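You operate a simulated robot arm through the tools that you are given. There is no shell and no other tool.

Carry out the task below with a simulated robot arm. There is one attempt and no reset: what you move stays moved.

TASK
Put things in order on the top of the packing table. At the end: the small black pump is on the white photo board; the blue brush stands where the silver steel spring stood; the small teal gear stands where the small black pump stood; the silver steel spring from the top of the packing table stands where the small teal gear stood; whatever was shut is shut again. Leave all else as you found it, and nothing knocked over. Set down upright: small black pump.

Only the result counts: the job must be done as asked and must still hold three seconds after the hand-in. Knocking over, shifting, dropping, spilling or breaking anything else fails it.

THE ROBOT
A 7-joint arm with a two-finger parallel gripper, fixed in place. Base frame: the origin is at the foot of the arm, x ahead of it, y to its left, z up; the work surface is at about z = 0. Readings come in mm, degrees, newtons and seconds.
With the tool pointing down near the work surface it reaches from about 220 to 580 mm from the base axis. Its first joint turns from -66.0 to 66.0 degrees. Payload 2.5 kg.
The TCP is the grasp point between the finger pads, 23 mm short of the fingertips. In the tool frame z runs along the fingers and y along their closing line. The gripper opens to 94 mm. The fingers are 38 mm wide and 10 mm thick; the gripper's body (54 by 96 mm) begins 39 mm behind the TCP.
Orientation is that of the tool frame in the base frame, as a unit quaternion [x, y, z, w]. With the fingers straight down and closing along the base's y, the tool's x points along the base's -x, its y along +y and its z along -z.

THE INTERFACE
- The arm moves only by the tool play_rows. Its argument "series" is a list of rows, each a list of 3 entries, a list of its own where there are three numbers: the finger opening in mm, from 0 to 94, then the shift along the base's x, y, z in units of 30 mm (1.0 is 30 mm), then the turn, a rotation vector about the base's x, y, z in units of 6 degrees (1.0 is 6 degrees). In form: [[gripper, [tx, ty, tz], [ax, ay, az]], ...]. A call has 1 to 20 rows; each row shifts and turns the commanded pose from where the row before left it. A call with a number of a shift or a turn outside -1 to 1 is refused whole. Each row takes 0.2 s and may step no farther than 50 mm and 8.6 degrees from the row before; otherwise, or with a gripper value out of range, the whole call is refused. A pose out of reach is approached as far as the arm can. The call stops where the force on the tool passes 40 N (or 10 N more than at its start, if that is more) or the arm is blocked; 0.2 s more then pass. The fingers move at their own pace (about 108 mm/s each) and stop on an object; they squeeze with about 21 N. The grip force told is the motor's: it shows also when the fingers shut on nothing. Time passes only in rows, and 0.2 s behind the last, so rows that do not move let the fingers close. It gives the time, the measured TCP pose, the force on the tool (base axes), the opening and the grip force at its end, in the units of the frame above (readings bear some noise), with the torque about the TCP (base axes, N m) and any sound that the robot's microphone picked up, and new pictures: "show" is both (left out), scene, wrist or none.
- Cameras (640 x 400 px; columns grow to the right, rows downward): "scene" is fixed at [107.4, -407.2, 529.4]; the picture's right is [0.89, -0.45, 0.00], its down [-0.32, -0.63, -0.71] and it looks along [0.32, 0.64, -0.70] (base axes); focal length 214 px, centre (320, 200). "wrist" rides on the gripper at [86, 16, -74] in the tool frame; the picture's right is [-0.18, 0.98, 0.00], its down [-0.58, -0.11, -0.81] and it looks along [-0.79, -0.15, 0.59] (tool axes); focal length 243 px, centre (320, 200).
- pixel_to_xyz(camera, pixels): for up to 12 pixels [column, row] of the newest picture of that camera ("zoom" is the newest enlarged one), the place [x, y, z] in the base frame of the surface seen there, good to about 3 mm. The clock stands still meanwhile.
- inspect(camera, box): a new picture of the part [left, top, right, bottom] of that camera's present view, enlarged. The clock stands still meanwhile.
- hand_in(): hands the job in; it is judged then, once.

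Open the gripper and draw the arm clear of the work before you hand the job in, unless the task says otherwise.

The tools are called as name(argument=value, ...) on one line, values as JSON. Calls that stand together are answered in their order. play_rows: Moves the arm, as the interface text tells. Its arguments: {"type":"object","properties":{"series":{"type":"array"},"show":{"type":"string","enum":["both","scene","wrist","none"]}},"required":["series"]} The other tools are called the same way: pixel_to_xyz (camera, pixels) gives the place of the surface under pixels of a picture; inspect (camera, box) takes an enlarged picture of a part of a camera's view; hand_in () hands the job in.

At the start:

```text
t: 0.0
tool_pos: [374.7, 58.2, 339.9]
tool_rot: [0.0, 1.0, 0.0, 0.001]
force: [0.4, -0.1, -0.4]
ft_torque: [0.02, 0.03, 0.01]
opening: 94.0
finger_force: 0.1
```

scene: 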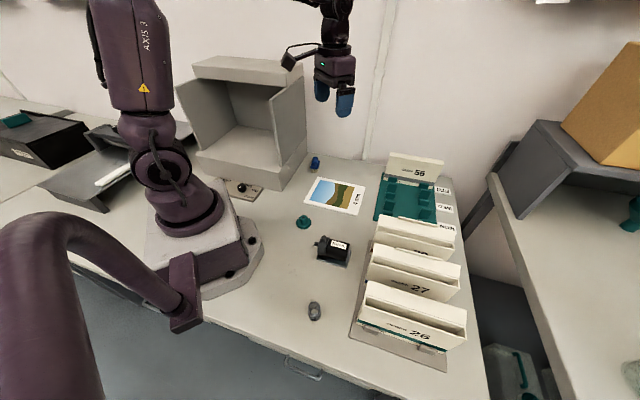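
wrist: 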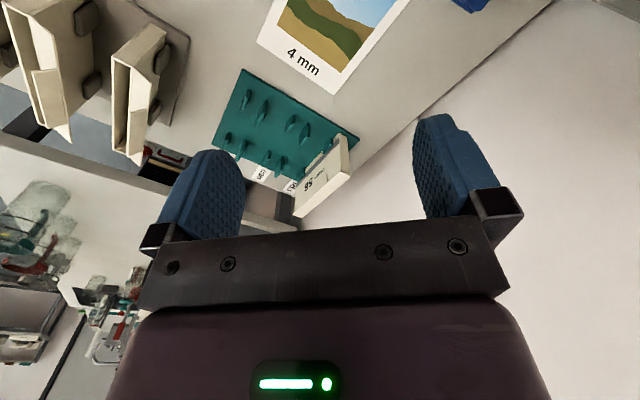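

The scene picture shows a photo board near (335,196), a blue object at (315,163), a teal item at (303,222), a black box-like item at (333,249), and a grey item at (314,311). I'll zoom in on those to identify them.

inspect(camera="scene", box=[260, 140, 400, 240])

inspect(camera="scene", box=[260, 230, 400, 330])

inspect(camera="scene", box=[170, 50, 330, 210])

inspect(camera="scene", box=[330, 140, 490, 380])

pixel_to_xyz(camera="scene", pixels=[[315, 163], [303, 222], [333, 249], [314, 311], [335, 196], [242, 187], [310, 185], [329, 178], [365, 187], [357, 214], [304, 204], [315, 305]])

```text
4.00 times, centred on (330, 190) of scene
```

zoom: 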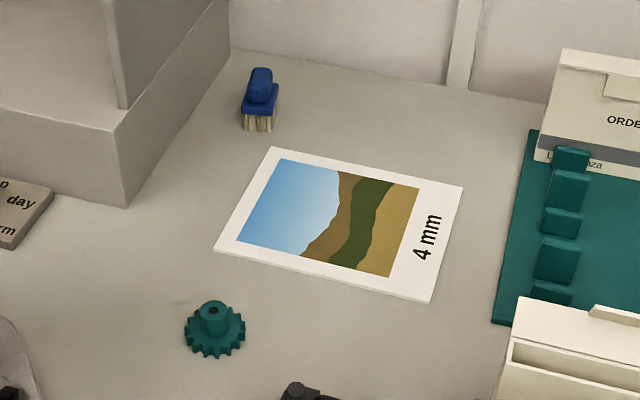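

```text
4.00 times, centred on (330, 280) of scene
```

zoom: 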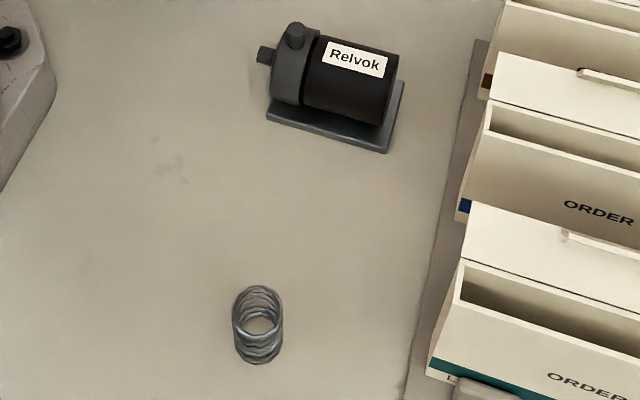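

```text
2.50 times, centred on (250, 130) of scene
```

zoom: 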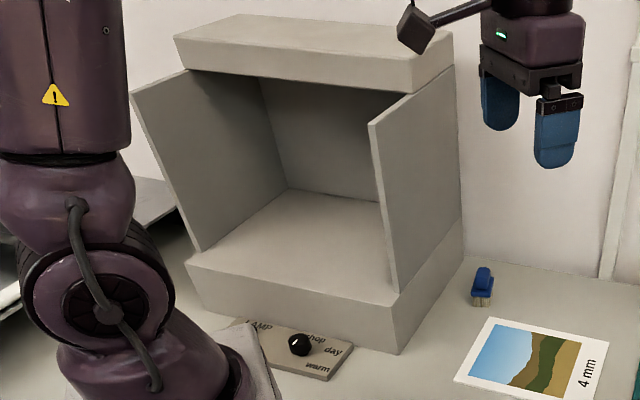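

```text
1.67 times, centred on (410, 260) of scene
```

zoom: 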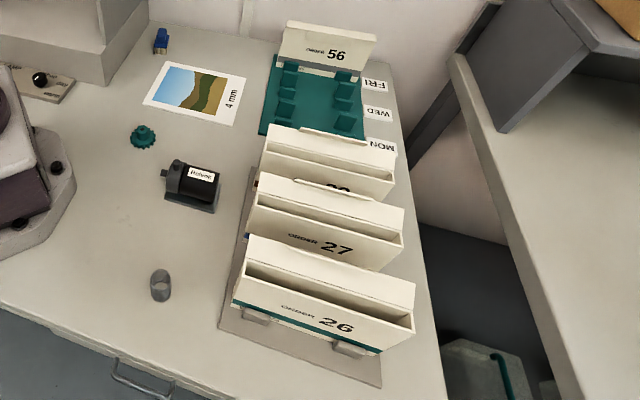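

```text
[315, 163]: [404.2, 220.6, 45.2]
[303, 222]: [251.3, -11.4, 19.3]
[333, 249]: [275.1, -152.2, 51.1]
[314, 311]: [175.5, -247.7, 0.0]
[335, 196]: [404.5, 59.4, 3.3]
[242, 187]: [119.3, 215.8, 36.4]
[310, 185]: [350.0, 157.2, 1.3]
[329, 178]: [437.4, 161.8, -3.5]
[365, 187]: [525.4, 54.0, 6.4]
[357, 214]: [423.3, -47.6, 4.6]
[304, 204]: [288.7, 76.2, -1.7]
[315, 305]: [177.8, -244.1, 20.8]
```

The four movable items are the pump (~275,-152), spring (~176,-246), gear (~251,-11) and brush (~404,220), with the board around (404,59). I'll zoom tightly on the pump to measure its outline.

inspect(camera="scene", box=[308, 225, 364, 275])

```text
8.00 times, centred on (336, 250) of scene
```

zoom: 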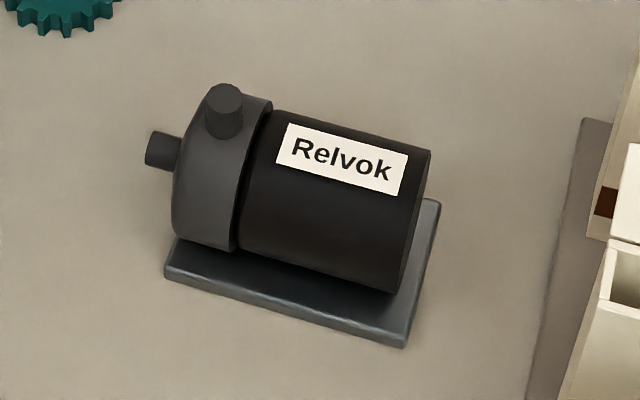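

Now I'll sample points on the pump in this zoom: base-plate corners (165,270), (405,345), (440,203), the cylinder top line, the end and the head.

pixel_to_xyz(camera="zoom", pixels=[[167, 268], [403, 340], [437, 206], [178, 240], [300, 310], [420, 270], [345, 160], [290, 125], [425, 160], [395, 285], [225, 95], [150, 150]])

pixel_to_xyz(camera="zoom", pixels=[[245, 245], [320, 200], [270, 190], [370, 215], [205, 180], [195, 235], [265, 105], [320, 122], [380, 135], [240, 115], [410, 250], [100, 200]])

```text
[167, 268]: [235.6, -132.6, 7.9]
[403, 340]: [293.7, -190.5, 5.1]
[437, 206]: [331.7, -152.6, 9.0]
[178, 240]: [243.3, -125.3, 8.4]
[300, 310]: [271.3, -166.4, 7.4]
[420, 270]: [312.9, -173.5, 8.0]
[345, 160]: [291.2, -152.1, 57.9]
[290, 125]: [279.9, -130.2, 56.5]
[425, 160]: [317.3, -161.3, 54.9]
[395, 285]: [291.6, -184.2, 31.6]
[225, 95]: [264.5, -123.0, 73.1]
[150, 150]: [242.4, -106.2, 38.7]
```

```text
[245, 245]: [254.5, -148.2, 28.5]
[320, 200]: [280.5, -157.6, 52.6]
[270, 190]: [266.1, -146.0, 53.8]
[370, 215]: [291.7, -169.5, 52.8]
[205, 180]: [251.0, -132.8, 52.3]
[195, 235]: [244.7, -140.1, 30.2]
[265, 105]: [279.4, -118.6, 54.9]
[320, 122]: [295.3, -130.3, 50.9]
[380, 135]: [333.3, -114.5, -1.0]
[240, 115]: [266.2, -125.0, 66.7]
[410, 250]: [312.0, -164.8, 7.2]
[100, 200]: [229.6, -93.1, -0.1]
```

The pump's plate runs from about (236,-133) to (294,-190) to (332,-153), so it is ~82x54 mm, with the axis at -45° and its centre at (284,-143). Its motor cylinder has radius ~24 mm at z~34. Next I'll zoom on the gear.

inspect(camera="scene", box=[286, 210, 322, 234])

```text
16.00 times, centred on (304, 222) of scene
```

zoom: 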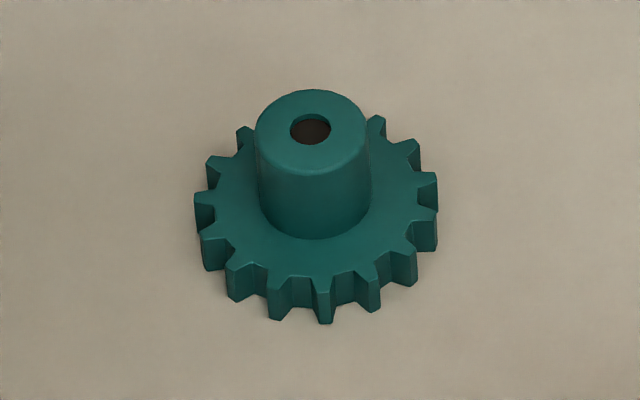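

The gear stands flat with its hub up (hub top at (310,125) in the zoom). I'll sample its hub and rim.

pixel_to_xyz(camera="zoom", pixels=[[310, 150], [275, 125], [345, 125], [310, 100], [315, 220], [262, 180], [368, 180], [200, 200], [430, 190], [315, 285], [245, 135], [375, 125]])

inspect(camera="scene", box=[296, 298, 332, 322])

```text
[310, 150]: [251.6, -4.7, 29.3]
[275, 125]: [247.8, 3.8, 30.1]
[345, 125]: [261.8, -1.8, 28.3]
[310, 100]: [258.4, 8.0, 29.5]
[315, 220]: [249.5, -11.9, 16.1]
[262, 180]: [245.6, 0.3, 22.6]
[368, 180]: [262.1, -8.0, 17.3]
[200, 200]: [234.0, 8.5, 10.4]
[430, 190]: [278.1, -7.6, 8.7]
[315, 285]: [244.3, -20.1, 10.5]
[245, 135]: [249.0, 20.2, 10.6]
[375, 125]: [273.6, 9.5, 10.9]
```

```text
16.00 times, centred on (314, 310) of scene
```

zoom: 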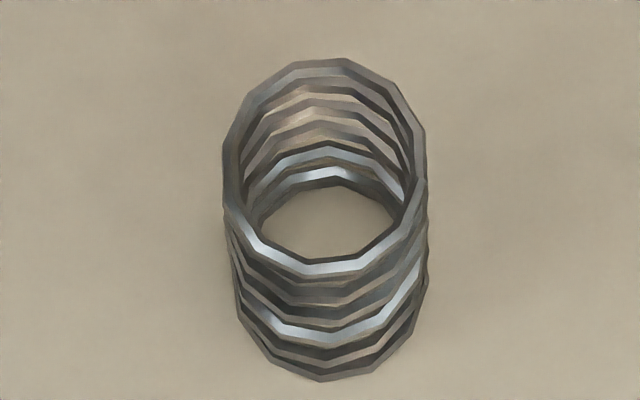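

The gear's centre is about (255,1.5), its hub is ~23 mm across up to z≈29.5, and its rim is 10 mm high. Now I'll sample the spring's rings in the current zoom.

pixel_to_xyz(camera="zoom", pixels=[[234, 170], [416, 160], [320, 65], [322, 268], [240, 110], [400, 90], [265, 245], [390, 240], [322, 372], [250, 330], [410, 320], [325, 215]])

inspect(camera="scene", box=[297, 150, 333, 174])

```text
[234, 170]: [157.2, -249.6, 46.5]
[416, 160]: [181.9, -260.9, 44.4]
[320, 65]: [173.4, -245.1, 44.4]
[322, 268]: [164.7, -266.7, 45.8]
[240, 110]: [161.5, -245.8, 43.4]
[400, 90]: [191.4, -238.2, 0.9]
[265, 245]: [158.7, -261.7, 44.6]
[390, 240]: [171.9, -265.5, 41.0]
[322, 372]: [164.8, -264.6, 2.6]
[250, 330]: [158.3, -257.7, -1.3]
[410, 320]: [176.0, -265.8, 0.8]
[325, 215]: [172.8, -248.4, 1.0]
```

```text
16.00 times, centred on (315, 162) of scene
```

zoom: 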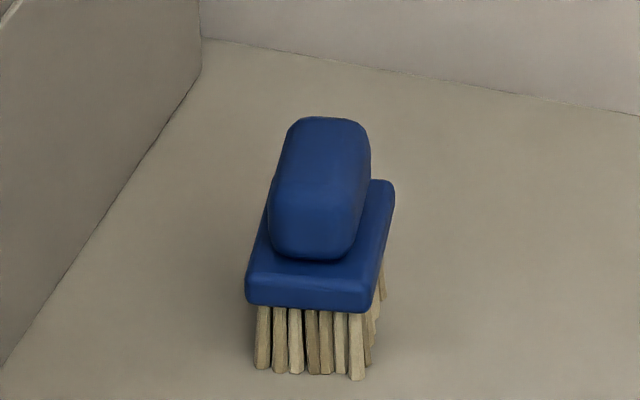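

The spring stands at about (169,-255), ~27 mm across and ~45 mm tall. I'll sample the brush: handle block (320,160), plate corners (248,290), (370,300), (392,190), and bristle bottoms.

pixel_to_xyz(camera="zoom", pixels=[[320, 150], [300, 200], [345, 200], [310, 250], [250, 290], [370, 300], [390, 190], [262, 365], [357, 375], [325, 125], [285, 240], [355, 140]])

pixel_to_xyz(camera="zoom", pixels=[[310, 300], [310, 275], [375, 240], [262, 235], [383, 200], [300, 125], [362, 165], [320, 220], [380, 285], [310, 360], [335, 180], [200, 300]])

```text
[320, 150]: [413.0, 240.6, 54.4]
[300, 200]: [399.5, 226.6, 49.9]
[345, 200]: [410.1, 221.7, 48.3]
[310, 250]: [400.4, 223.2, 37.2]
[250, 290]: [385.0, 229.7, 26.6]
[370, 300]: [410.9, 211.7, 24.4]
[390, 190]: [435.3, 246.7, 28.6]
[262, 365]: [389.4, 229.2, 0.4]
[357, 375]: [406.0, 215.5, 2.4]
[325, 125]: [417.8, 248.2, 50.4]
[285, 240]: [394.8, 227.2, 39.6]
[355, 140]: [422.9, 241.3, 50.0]
```

```text
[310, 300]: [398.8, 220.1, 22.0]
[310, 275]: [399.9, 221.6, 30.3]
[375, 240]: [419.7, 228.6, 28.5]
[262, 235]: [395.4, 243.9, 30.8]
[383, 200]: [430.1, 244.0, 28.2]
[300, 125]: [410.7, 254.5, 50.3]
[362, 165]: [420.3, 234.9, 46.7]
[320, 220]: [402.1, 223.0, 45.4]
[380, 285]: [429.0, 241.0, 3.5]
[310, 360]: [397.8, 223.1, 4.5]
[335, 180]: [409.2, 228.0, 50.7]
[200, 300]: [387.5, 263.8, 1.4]
```

The brush's plate is ~32x44 mm at z 22–31, centred near (410,238), with its long axis at ~55°. I'll check the cabinet and wall clearances around it, plus the board corners, in the scene picture.

pixel_to_xyz(camera="scene", pixels=[[279, 186], [290, 172], [300, 158], [304, 140], [303, 90], [275, 150], [320, 152], [340, 156], [305, 66], [276, 98], [330, 140], [297, 175]])

pixel_to_xyz(camera="scene", pixels=[[318, 178], [364, 187], [357, 214], [305, 202], [340, 182], [331, 207], [361, 200], [311, 190], [335, 196], [325, 190], [345, 200], [380, 190]])

```text
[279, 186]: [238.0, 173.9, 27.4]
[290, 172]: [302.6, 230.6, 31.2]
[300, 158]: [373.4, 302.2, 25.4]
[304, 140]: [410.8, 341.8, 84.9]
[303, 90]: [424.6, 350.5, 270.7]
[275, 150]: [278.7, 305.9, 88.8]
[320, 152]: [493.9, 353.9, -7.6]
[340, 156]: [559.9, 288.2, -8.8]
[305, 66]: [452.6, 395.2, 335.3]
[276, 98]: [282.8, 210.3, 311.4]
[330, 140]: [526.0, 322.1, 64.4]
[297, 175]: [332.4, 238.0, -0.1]
```

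```text
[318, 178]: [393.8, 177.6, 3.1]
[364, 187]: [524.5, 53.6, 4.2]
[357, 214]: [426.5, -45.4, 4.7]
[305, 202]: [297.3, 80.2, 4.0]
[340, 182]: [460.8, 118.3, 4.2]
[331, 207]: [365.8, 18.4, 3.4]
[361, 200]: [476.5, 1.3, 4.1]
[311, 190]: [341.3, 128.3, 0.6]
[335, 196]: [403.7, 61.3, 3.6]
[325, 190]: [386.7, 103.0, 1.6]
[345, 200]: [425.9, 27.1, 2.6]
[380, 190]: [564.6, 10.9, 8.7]
```

The board's corners are about (395,180), (526,54), (426,-48) and (295,80), giving a centre of ≈(410,66) with the same -45° axis as the pump. I'll move above the pump with the yaw at -45° and stay high, while checking how close the bin rack is.

pixel_to_xyz(camera="scene", pixels=[[372, 252], [368, 285], [378, 222], [356, 330], [366, 300], [371, 247], [400, 160], [410, 250]])

play_rows(series=[[94, [-0.351, -0.865, -0.7], [0, 0, -0.9375]], [94, [-0.351, -0.865, -0.7], [0, 0, -0.9375]], [94, [-0.351, -0.865, -0.7], [0, 0, -0.9375]], [94, [-0.351, -0.865, -0.7], [0, 0, -0.9375]], [94, [-0.351, -0.865, -0.7], [0, 0, -0.9375]], [94, [-0.351, -0.865, -0.7], [0, 0, -0.9375]], [94, [-0.351, -0.865, -0.7], [0, 0, -0.9375]], [94, [-0.351, -0.865, -0.7], [0, 0, -0.9375]], [94, [0, 0, 0], [0, 0, 0]]], show="both")

```text
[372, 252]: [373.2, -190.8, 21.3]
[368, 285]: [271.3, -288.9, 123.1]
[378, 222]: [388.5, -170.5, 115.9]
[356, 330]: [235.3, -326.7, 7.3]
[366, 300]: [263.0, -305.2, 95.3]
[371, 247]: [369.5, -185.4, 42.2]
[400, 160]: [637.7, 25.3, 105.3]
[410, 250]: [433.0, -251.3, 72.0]
```

```text
t: 2.0
tool_pos: [291.7, -148.5, 170.1]
tool_rot: [0.382, 0.924, 0.0, 0.0]
force: [-0.1, 0.7, -0.3]
ft_torque: [-0.03, 0.03, 0.01]
opening: 94.1
finger_force: 0.0
```

scene: 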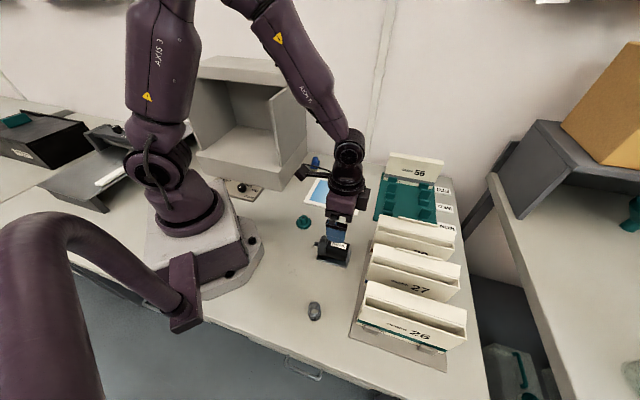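
wrist: 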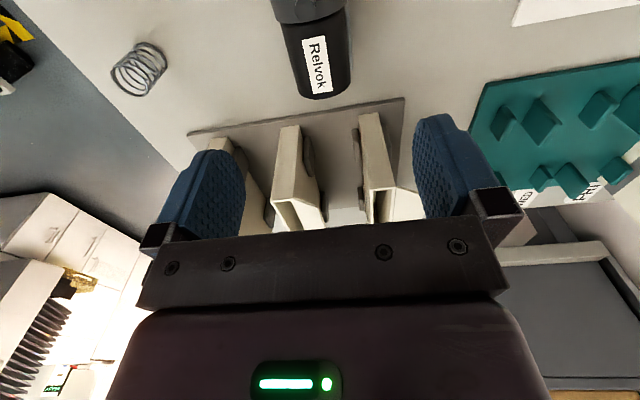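

The gripper is at (291.7,-148.5,170), above the pump (seen at (315,50) in the wrist view), and the nearest bin face is ~85 mm beyond it. I'll lower to about z=90 and check alignment.

play_rows(series=[[94, [-0.03, -0.02, -0.7], [0, 0, 0]], [94, [0, 0, -0.7], [0, 0, 0]], [94, [0, 0, -0.8], [0, 0, 0]], [94, [0, 0, 0], [0, 0, 0]]], show="both")

inspect(camera="scene", box=[300, 200, 380, 270])

```text
t: 3.0
tool_pos: [290.0, -149.9, 106.3]
tool_rot: [0.382, 0.924, 0.0, 0.0]
force: [0.3, 0.4, 0.6]
ft_torque: [-0.02, -0.01, -0.03]
opening: 94.2
finger_force: 0.0
```

scene: 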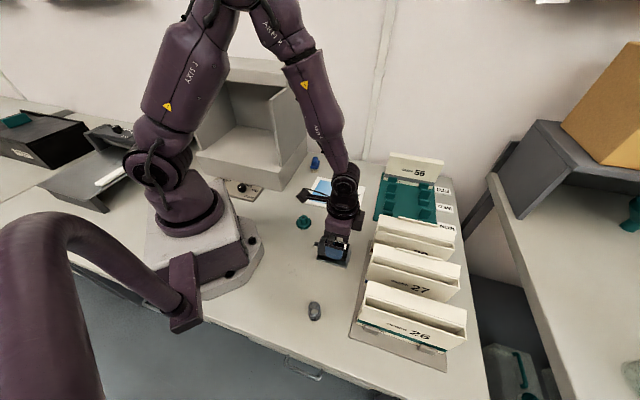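
wrist: 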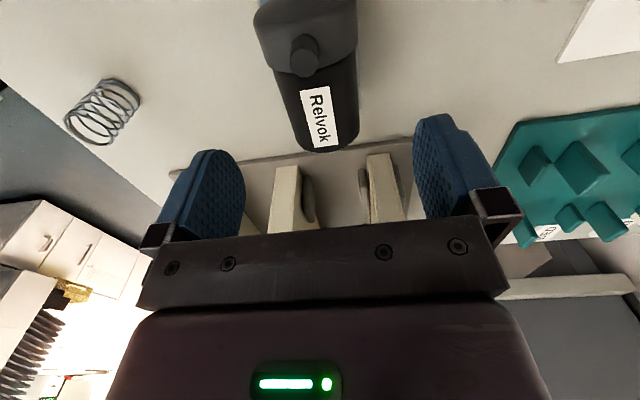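

```text
5.71 times, centred on (340, 235) of scene
```

zoom: 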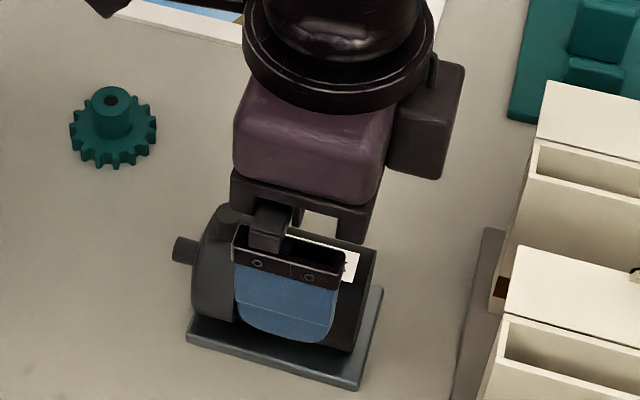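

Alignment looks good, with the fingers straddling the motor. There is a box on the gripper's right side at zoom (425,120), so I'll check its position against the bins before going lower.

pixel_to_xyz(camera="zoom", pixels=[[425, 120], [440, 170], [455, 100], [410, 165], [350, 220], [290, 310], [345, 300], [235, 215], [180, 248], [540, 100], [510, 280], [300, 280]])

```text
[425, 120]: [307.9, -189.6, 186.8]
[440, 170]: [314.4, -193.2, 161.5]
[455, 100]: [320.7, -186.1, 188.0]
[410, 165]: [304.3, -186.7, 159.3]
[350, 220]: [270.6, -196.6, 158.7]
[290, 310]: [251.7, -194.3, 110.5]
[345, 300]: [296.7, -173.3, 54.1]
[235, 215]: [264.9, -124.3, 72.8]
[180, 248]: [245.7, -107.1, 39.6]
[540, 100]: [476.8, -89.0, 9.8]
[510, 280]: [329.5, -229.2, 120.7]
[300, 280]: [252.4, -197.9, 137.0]
```

The box will end up ~37 mm clear of the bin faces, so it's safe. I'll lower to z≈37 and close on the motor body.

play_rows(series=[[80, [0, 0, -0.8], [0, 0, 0]], [80, [0, 0, -0.8], [0, 0, 0]], [80, [0, 0, -0.7], [0, 0, 0]], [80, [0, 0, 0], [0, 0, 0]]], show="both")

inspect(camera="scene", box=[300, 210, 380, 280])

```text
t: 4.0
tool_pos: [289.9, -148.9, 39.3]
tool_rot: [0.383, 0.924, 0.001, 0.001]
force: [-0.1, 0.9, 0.0]
ft_torque: [0.03, -0.05, 0.0]
opening: 80.1
finger_force: 0.1
```

scene: 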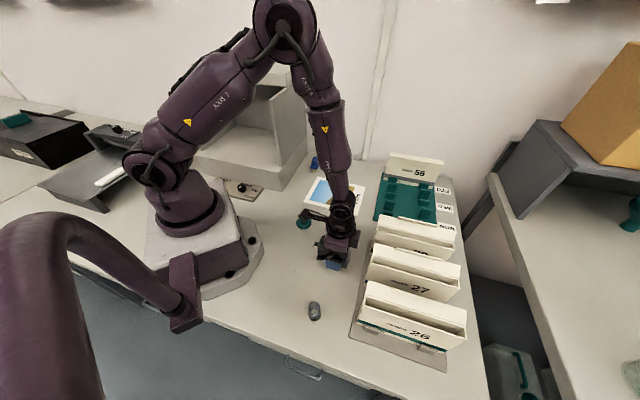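
wrist: 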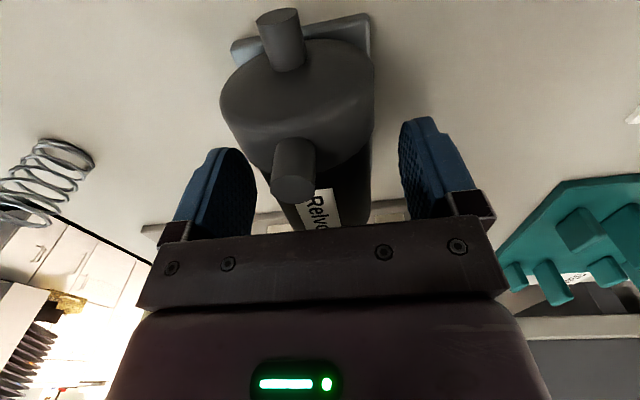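

```text
5.71 times, centred on (340, 245) of scene
```

zoom: 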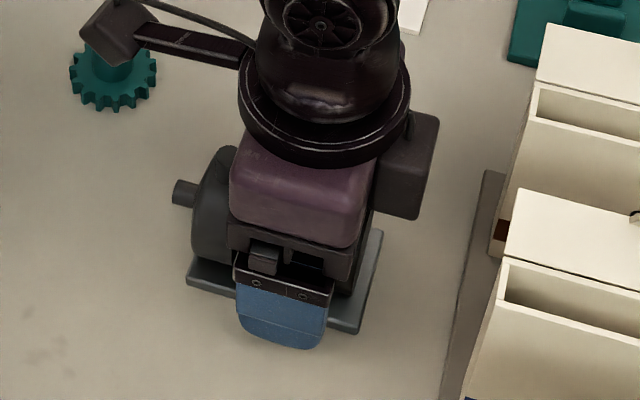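

At z≈39 the fingers straddle the motor with room on both sides. Closing now.

play_rows(series=[[60, [0, 0, 0], [0, 0, 0]], [40, [0, 0, 0], [0, 0, 0]], [20, [0, 0, 0], [0, 0, 0]], [20, [0, 0, 0], [0, 0, 0]]], show="wrist")

```text
t: 5.0
tool_pos: [290.0, -148.7, 37.8]
tool_rot: [0.383, 0.924, 0.0, 0.0]
force: [0.9, -0.4, -0.6]
ft_torque: [-0.04, -0.09, 0.01]
opening: 47.3
finger_force: 20.6
```

wrist: 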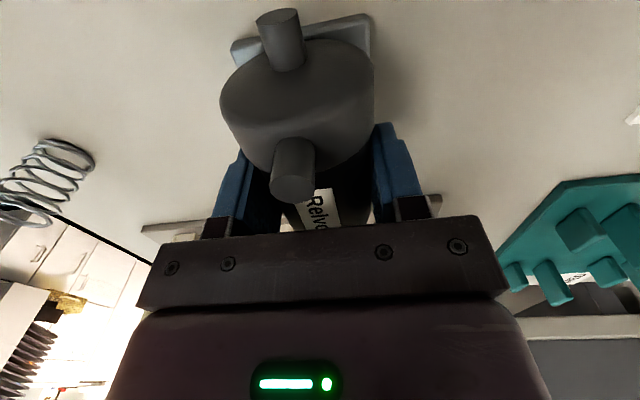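

The gripper holds the pump at 47.3 mm with 20.6 N. I'll lift slowly a little and check that it stays level.

play_rows(series=[[20, [0, 0, 0.3], [0, 0, 0]], [20, [0, 0, 0.4], [0, 0, 0]], [20, [0, 0, 0.5], [0, 0, 0]], [20, [0, 0, 0], [0, 0, 0]]], show="both")

inspect(camera="scene", box=[300, 210, 380, 280])

```text
t: 6.0
tool_pos: [290.4, -147.6, 72.3]
tool_rot: [0.382, 0.924, 0.001, -0.001]
force: [0.0, -0.5, -5.4]
ft_torque: [-0.03, -0.05, -0.01]
opening: 47.3
finger_force: 20.9
```

scene: 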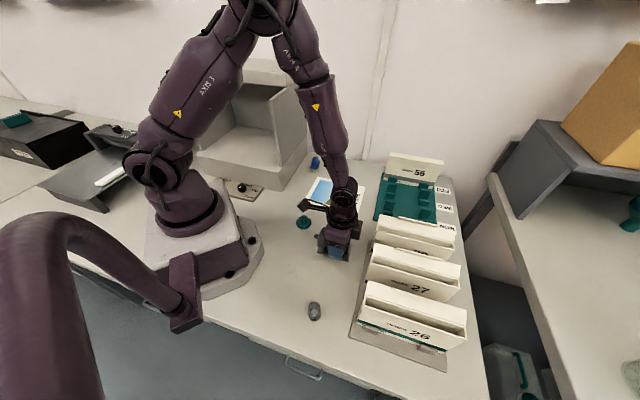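
wrist: 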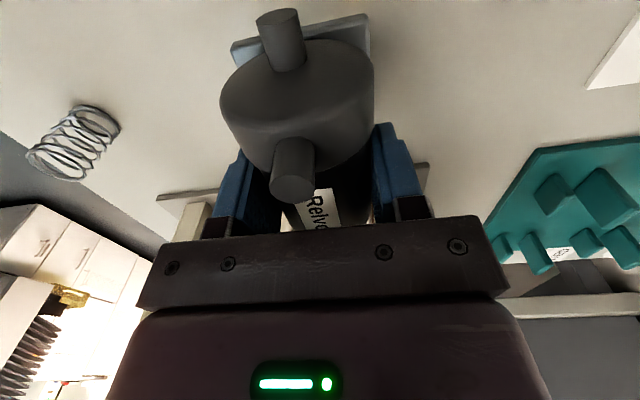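

```text
5.71 times, centred on (340, 245) of scene
```

zoom: 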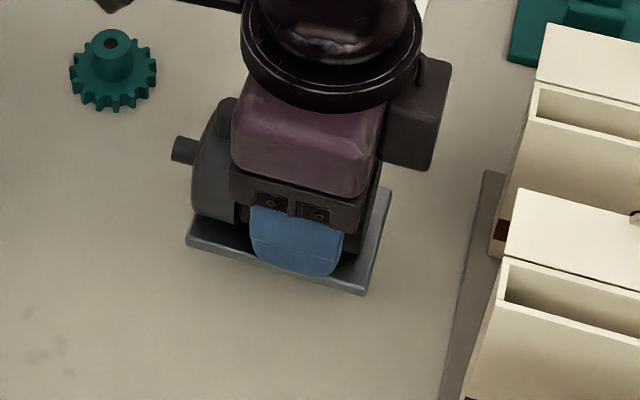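

The pump is level and weighs ~5.4 N. I'll raise it further and carry it over the board so that the plate centre lands at about (410,66), which puts the TCP at about (417,60).

play_rows(series=[[20, [0, 0, 0.8], [0, 0, 0]], [20, [0, 0, 0.8], [0, 0, 0]], [20, [0.4, 0.65, 0], [0, 0, 0]], [20, [0.5275, 0.868, 0], [0, 0, 0]], [20, [0.5275, 0.868, 0], [0, 0, 0]], [20, [0.5275, 0.868, 0], [0, 0, 0]], [20, [0.5275, 0.868, 0], [0, 0, 0]], [20, [0.5275, 0.868, 0], [0, 0, 0]], [20, [0.5275, 0.868, 0], [0, 0, 0]], [20, [0.4, 0.65, 0], [0, 0, 0]], [20, [0.2, 0.38, 0], [0, 0, 0]], [20, [0.055, 0.058, 0], [0, 0, 0]], [20, [0, 0, 0], [0, 0, 0]]], show="both")

inspect(camera="scene", box=[290, 140, 390, 230])

```text
t: 8.8
tool_pos: [416.6, 59.2, 120.8]
tool_rot: [0.383, 0.924, 0.0, 0.0]
force: [0.0, 0.2, -4.3]
ft_torque: [-0.08, -0.07, -0.01]
opening: 47.4
finger_force: 20.7
```

scene: 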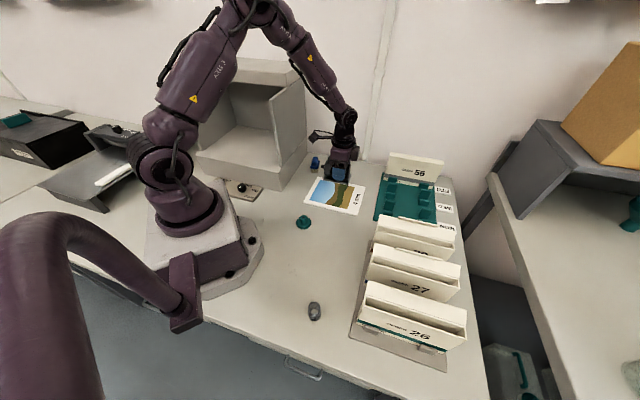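
wrist: 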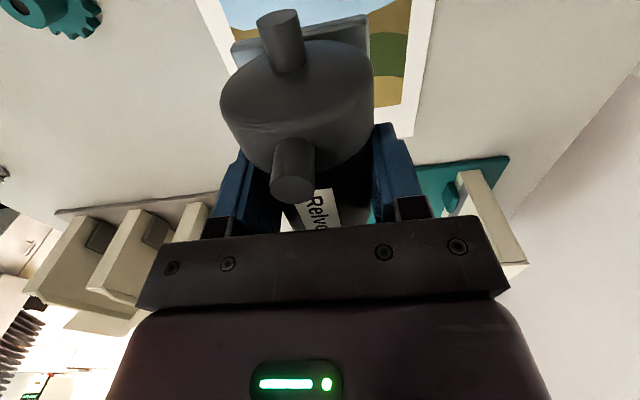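

```text
4.44 times, centred on (340, 185) of scene
```

zoom: 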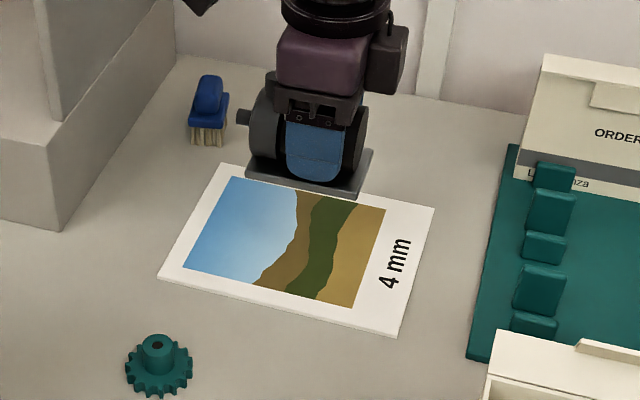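

It's positioned over the board at (416.6,59.2,120.8). I'll lower to just above board height first.

play_rows(series=[[20, [0.02, 0.02, -0.7], [0, 0, 0]], [20, [0, 0, -0.8], [0, 0, 0]], [20, [0, 0, -0.7], [0, 0, 0]], [20, [0, 0, -0.2], [0, 0, 0]], [20, [0, 0, 0], [0, 0, 0]]], show="both")

inspect(camera="scene", box=[290, 150, 390, 230])

```text
t: 10.0
tool_pos: [416.6, 59.5, 51.7]
tool_rot: [0.383, 0.924, 0.0, 0.0]
force: [0.8, -0.6, -5.7]
ft_torque: [-0.07, -0.04, -0.03]
opening: 47.4
finger_force: 21.2
```

scene: 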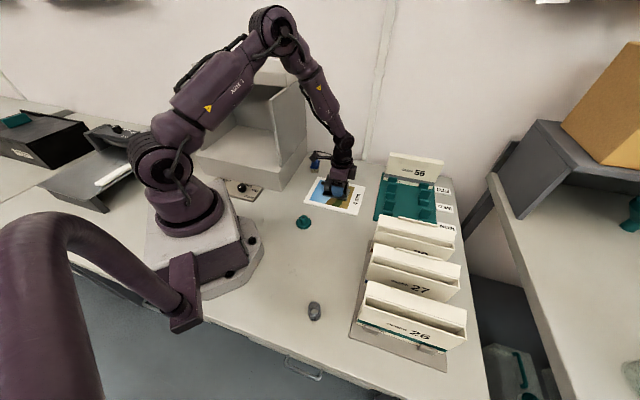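
wrist: 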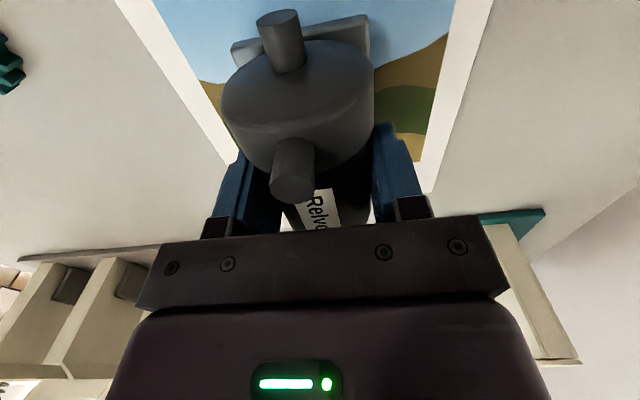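

```text
5.00 times, centred on (340, 190) of scene
```

zoom: 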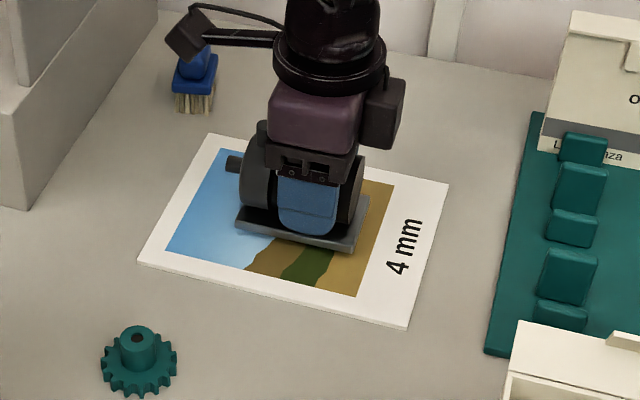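

The pump is ~9 mm above the board and well centred on it. I'll lower in small steps until contact.

play_rows(series=[[20, [0, 0, -0.15], [0, 0, 0]], [20, [0, 0, -0.07], [0, 0, 0]], [20, [0, 0, -0.04], [0, 0, 0]], [20, [0, 0, 0], [0, 0, 0]]], show="none")

```text
t: 11.0
tool_pos: [418.2, 58.0, 43.0]
tool_rot: [0.383, 0.924, 0.0, 0.0]
force: [-3.3, 0.2, 4.6]
ft_torque: [0.05, 0.23, 0.06]
opening: 47.2
finger_force: 21.3
```

The vertical force flipped from -5.4 to +4.6 N, so the pump is resting on the board. I'll relax very slightly, open, and look.

play_rows(series=[[20, [0, 0, 0.015], [0, 0, 0]], [52, [0, 0, 0], [0, 0, 0]], [60, [0, 0, 0], [0, 0, 0]], [70, [0, 0, 0], [0, 0, 0]]], show="both")

inspect(camera="scene", box=[290, 150, 390, 230])

```text
t: 12.0
tool_pos: [417.2, 59.9, 42.5]
tool_rot: [0.383, 0.924, 0.0, 0.0]
force: [0.2, 0.0, -0.3]
ft_torque: [0.0, 0.01, -0.01]
opening: 69.8
finger_force: 0.0
```

scene: 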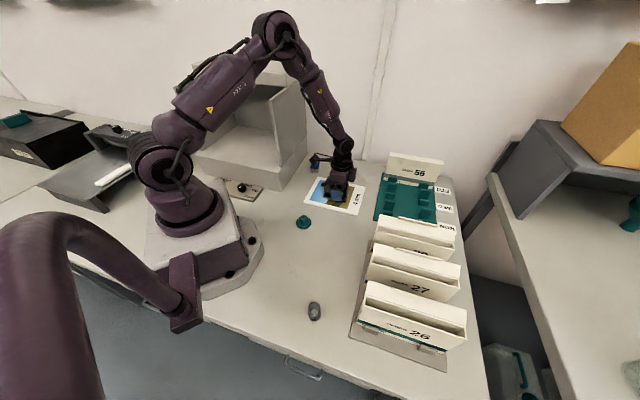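
wrist: 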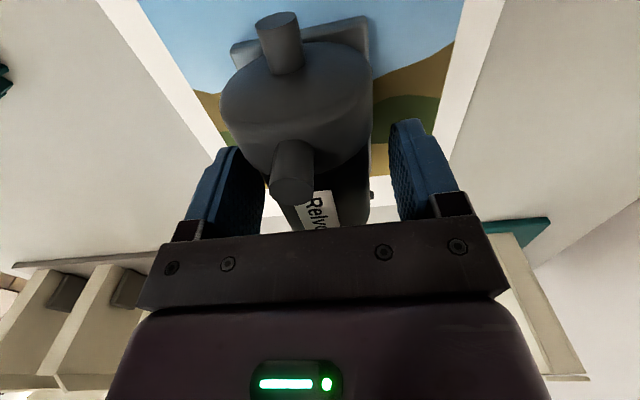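

```text
5.00 times, centred on (340, 190) of scene
```

zoom: 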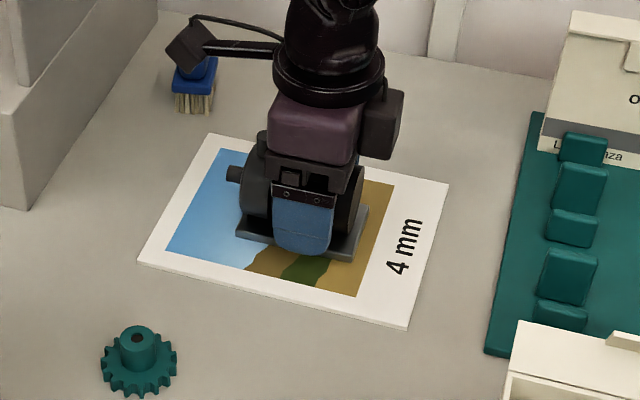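

Released cleanly; the pump stands upright on the board. I'll rise straight up, then travel to above the gear at (255,1).

play_rows(series=[[70, [0, 0, 0.3], [0, 0, 0]], [70, [0, 0, 0.8], [0, 0, 0]], [70, [0, 0, 1], [0, 0, 0]], [70, [0, 0, 1], [0, 0, 0]], [70, [0, 0, 0.4], [0, 0, 0]], [70, [-0.9, -0.325, 0], [0, 0, 0]], [70, [-0.9, -0.325, 0], [0, 0, 0]], [70, [-0.9, -0.325, 0], [0, 0, 0]], [70, [-0.9, -0.325, 0], [0, 0, 0]], [70, [-0.9, -0.325, 0], [0, 0, 0]], [70, [-0.9, -0.325, 0], [0, 0, 0]], [60, [0, 0, 0], [0, 0, 0]]], show="both")

inspect(camera="scene", box=[280, 140, 390, 240])

```text
t: 14.6
tool_pos: [254.9, 0.3, 144.5]
tool_rot: [0.382, 0.924, 0.0, 0.0]
force: [1.2, -0.3, -0.6]
ft_torque: [-0.03, -0.01, 0.02]
opening: 60.1
finger_force: 0.0
```

scene: 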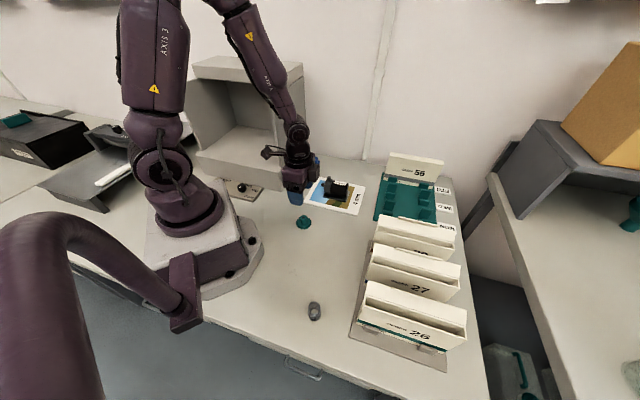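
wrist: 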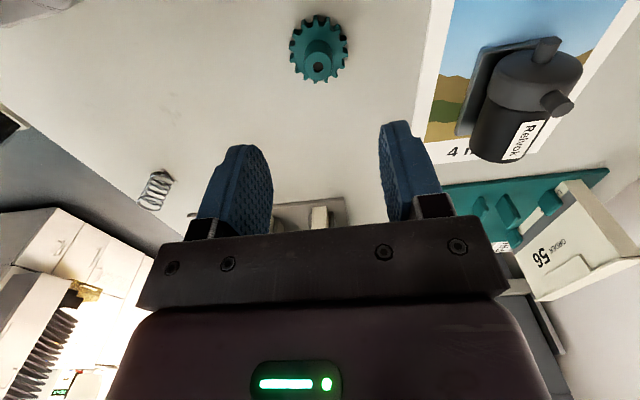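

```text
4.00 times, centred on (335, 190) of scene
```

zoom: 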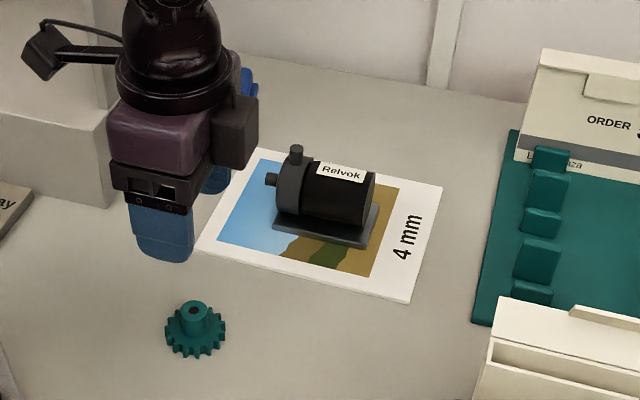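

The pump is upright on the board. In the wrist view the gear is at (319,50), so I'll measure it from this camera for a second opinion before descending.

pixel_to_xyz(camera="wrist", pixels=[[319, 75], [311, 67], [327, 66], [319, 59], [296, 50], [343, 45], [318, 79], [320, 20], [300, 30], [337, 30]])

inspect(camera="wrist", box=[280, 5, 360, 55])

```text
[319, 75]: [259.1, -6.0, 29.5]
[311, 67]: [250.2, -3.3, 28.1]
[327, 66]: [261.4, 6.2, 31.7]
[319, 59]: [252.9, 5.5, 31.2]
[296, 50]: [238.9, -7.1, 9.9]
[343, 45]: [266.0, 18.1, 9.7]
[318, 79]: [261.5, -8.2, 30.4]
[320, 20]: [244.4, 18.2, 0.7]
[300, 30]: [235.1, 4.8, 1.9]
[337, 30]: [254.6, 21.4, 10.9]
```

```text
8.00 times, centred on (320, 30) of wrist
```

zoom: 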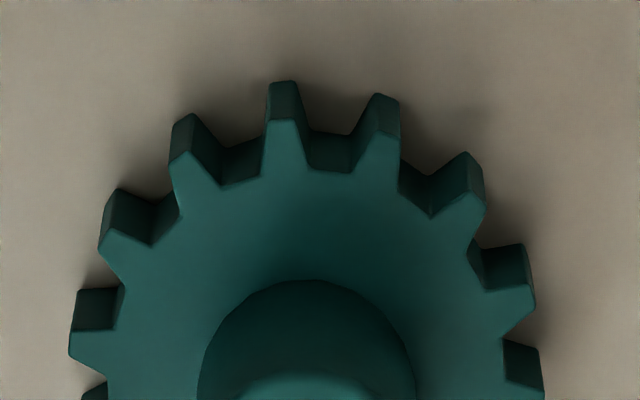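

Wrist and scene measurements agree that the gear's centre is at about (255.5,0.5). I'll descend over the hub with the fingers 50 mm apart to z≈36.5, so the tips stay above the toothed rim.

play_rows(series=[[55, [0.02, 0, -1], [0, 0, 0]], [50, [0, 0, -1], [0, 0, 0]], [50, [0, 0, -0.9], [0, 0, 0]], [50, [0, 0, -0.5], [0, 0, 0]], [50, [0, 0, -0.267], [0, 0, 0]], [50, [0, 0, 0], [0, 0, 0]]], show="both")

inspect(camera="scene", box=[270, 190, 340, 240])

```text
t: 16.0
tool_pos: [256.3, 2.2, 36.9]
tool_rot: [0.383, 0.924, 0.0, -0.001]
force: [0.2, -0.2, -0.1]
ft_torque: [0.03, 0.03, 0.04]
opening: 50.1
finger_force: 0.1
```

scene: 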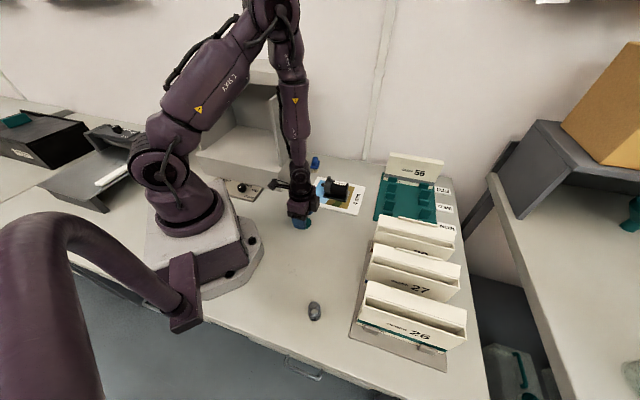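
wrist: 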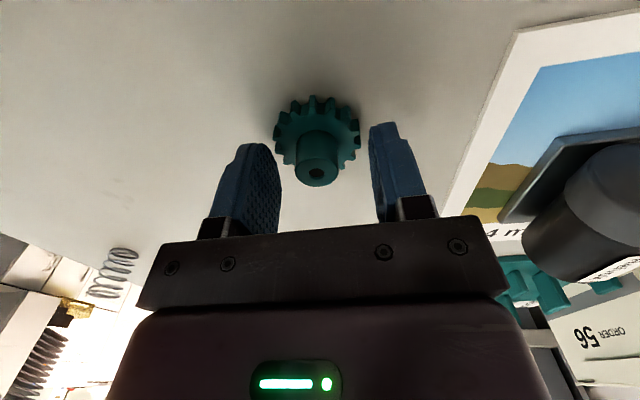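

```text
8.00 times, centred on (305, 215) of scene
```

zoom: 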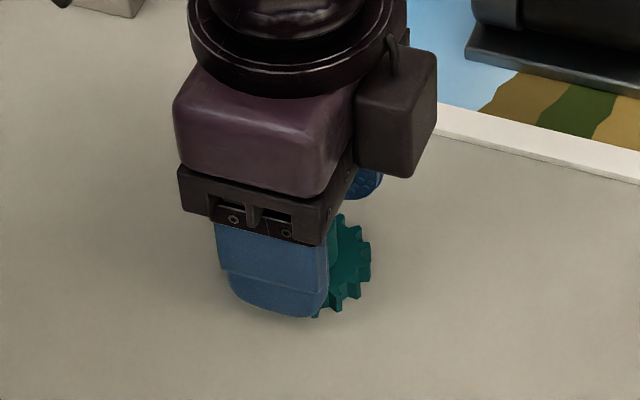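

In the wrist view the hub top (317,172) sits exactly where the grasp axis projects. Closing on the hub.

play_rows(series=[[35, [0, 0, 0], [0, 0, 0]], [24, [0, 0, 0], [0, 0, 0]], [10, [0, 0, 0], [0, 0, 0]], [10, [0, 0, 0], [0, 0, 0]]], show="wrist")

```text
t: 17.0
tool_pos: [255.5, 1.9, 36.7]
tool_rot: [0.383, 0.924, 0.0, 0.0]
force: [-0.2, 0.4, -0.1]
ft_torque: [-0.02, 0.02, 0.0]
opening: 19.7
finger_force: 21.0
```

wrist: 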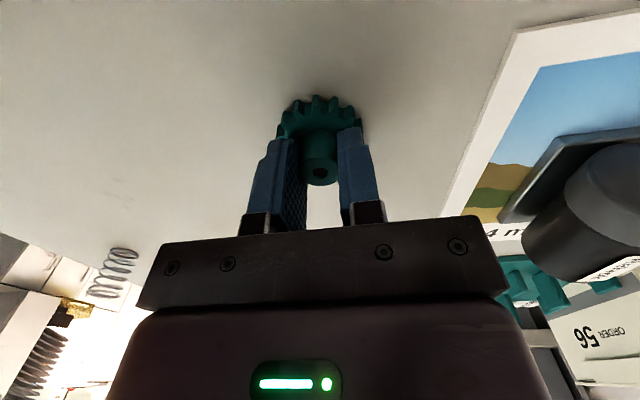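

The hub is gripped at 19.7 mm. I'll lift 60 mm and move to the pump's old spot at (283.5,-142.5).

play_rows(series=[[10, [0, 0, 0.3], [0, 0, 0]], [10, [0, 0, 0.7], [0, 0, 0]], [10, [0, 0, 1], [0, 0, 0]], [10, [0.11, -0.6, 0], [0, 0, 0]], [10, [0.18, -0.9, 0], [0, 0, 0]], [10, [0.18, -0.9, 0], [0, 0, 0]], [10, [0.18, -0.9, 0], [0, 0, 0]], [10, [0.18, -0.9, 0], [0, 0, 0]], [10, [0.103, -0.567, 0], [0, 0, 0]], [10, [0, 0, 0], [0, 0, 0]]], show="both")

inspect(camera="scene", box=[290, 200, 370, 260])

```text
t: 19.2
tool_pos: [284.1, -144.6, 95.7]
tool_rot: [0.382, 0.924, 0.0, 0.0]
force: [0.1, 0.4, -1.1]
ft_torque: [-0.03, 0.01, -0.02]
opening: 20.0
finger_force: 20.6
```

scene: 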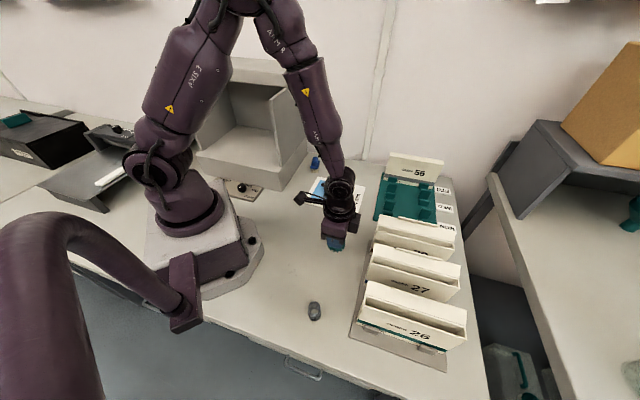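
wrist: 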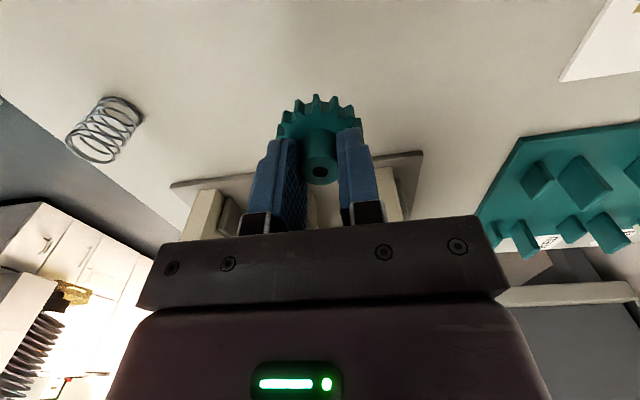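

```text
6.67 times, centred on (330, 230) of scene
```

zoom: 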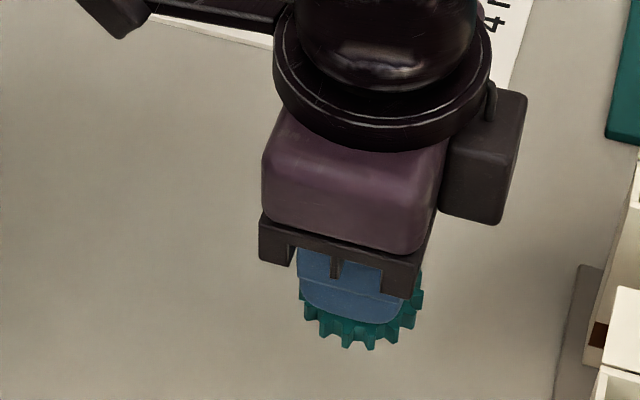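

The gear is held level over the pump's old spot. Lowering to ~2 mm above the table, then in fine steps.

play_rows(series=[[10, [0, 0.04, -0.8], [0, 0, 0]], [10, [0, 0, -0.7], [0, 0, 0]], [10, [0, 0, -0.3], [0, 0, 0]], [10, [0, 0, -0.13], [0, 0, 0]], [10, [0, 0, -0.05], [0, 0, 0]], [10, [0, 0, -0.03], [0, 0, 0]], [10, [0, 0, 0], [0, 0, 0]]], show="none")

```text
t: 20.8
tool_pos: [284.1, -142.9, 36.4]
tool_rot: [0.383, 0.924, 0.0, 0.001]
force: [1.0, 0.3, 2.8]
ft_torque: [0.02, -0.02, -0.01]
opening: 19.6
finger_force: 20.6
```

The force changed from -1.1 to +2.8 N, so the gear is touching the table. Opening and rising.

play_rows(series=[[24, [0, 0, 0], [0, 0, 0]], [35, [0, 0, 0], [0, 0, 0]], [50, [0, 0, 0], [0, 0, 0]], [50, [0, 0, 0.3], [0, 0, 0]], [50, [0, 0, 0.8], [0, 0, 0]], [50, [0, 0, 1], [0, 0, 0]], [50, [0, 0, 1], [0, 0, 0]], [50, [0, 0, 0.7], [0, 0, 0]], [50, [0, 0, 0], [0, 0, 0]]], show="both")

inspect(camera="scene", box=[300, 220, 360, 270])

```text
t: 22.8
tool_pos: [283.4, -139.8, 152.0]
tool_rot: [0.383, 0.924, 0.0, 0.0]
force: [0.8, 0.4, 0.4]
ft_torque: [0.0, 0.0, 0.02]
opening: 49.9
finger_force: 0.1
```

scene: 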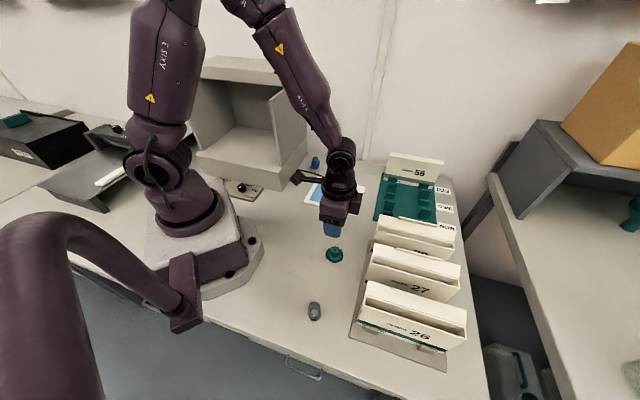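
wrist: 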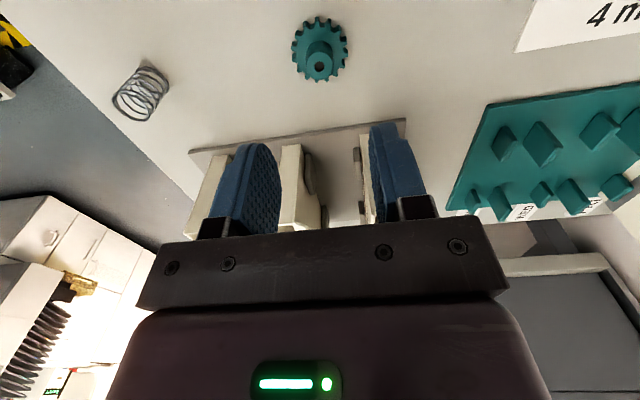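

```text
8.00 times, centred on (330, 245) of scene
```

zoom: 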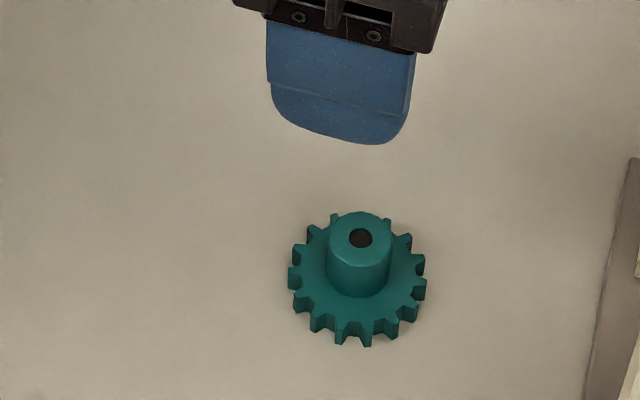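

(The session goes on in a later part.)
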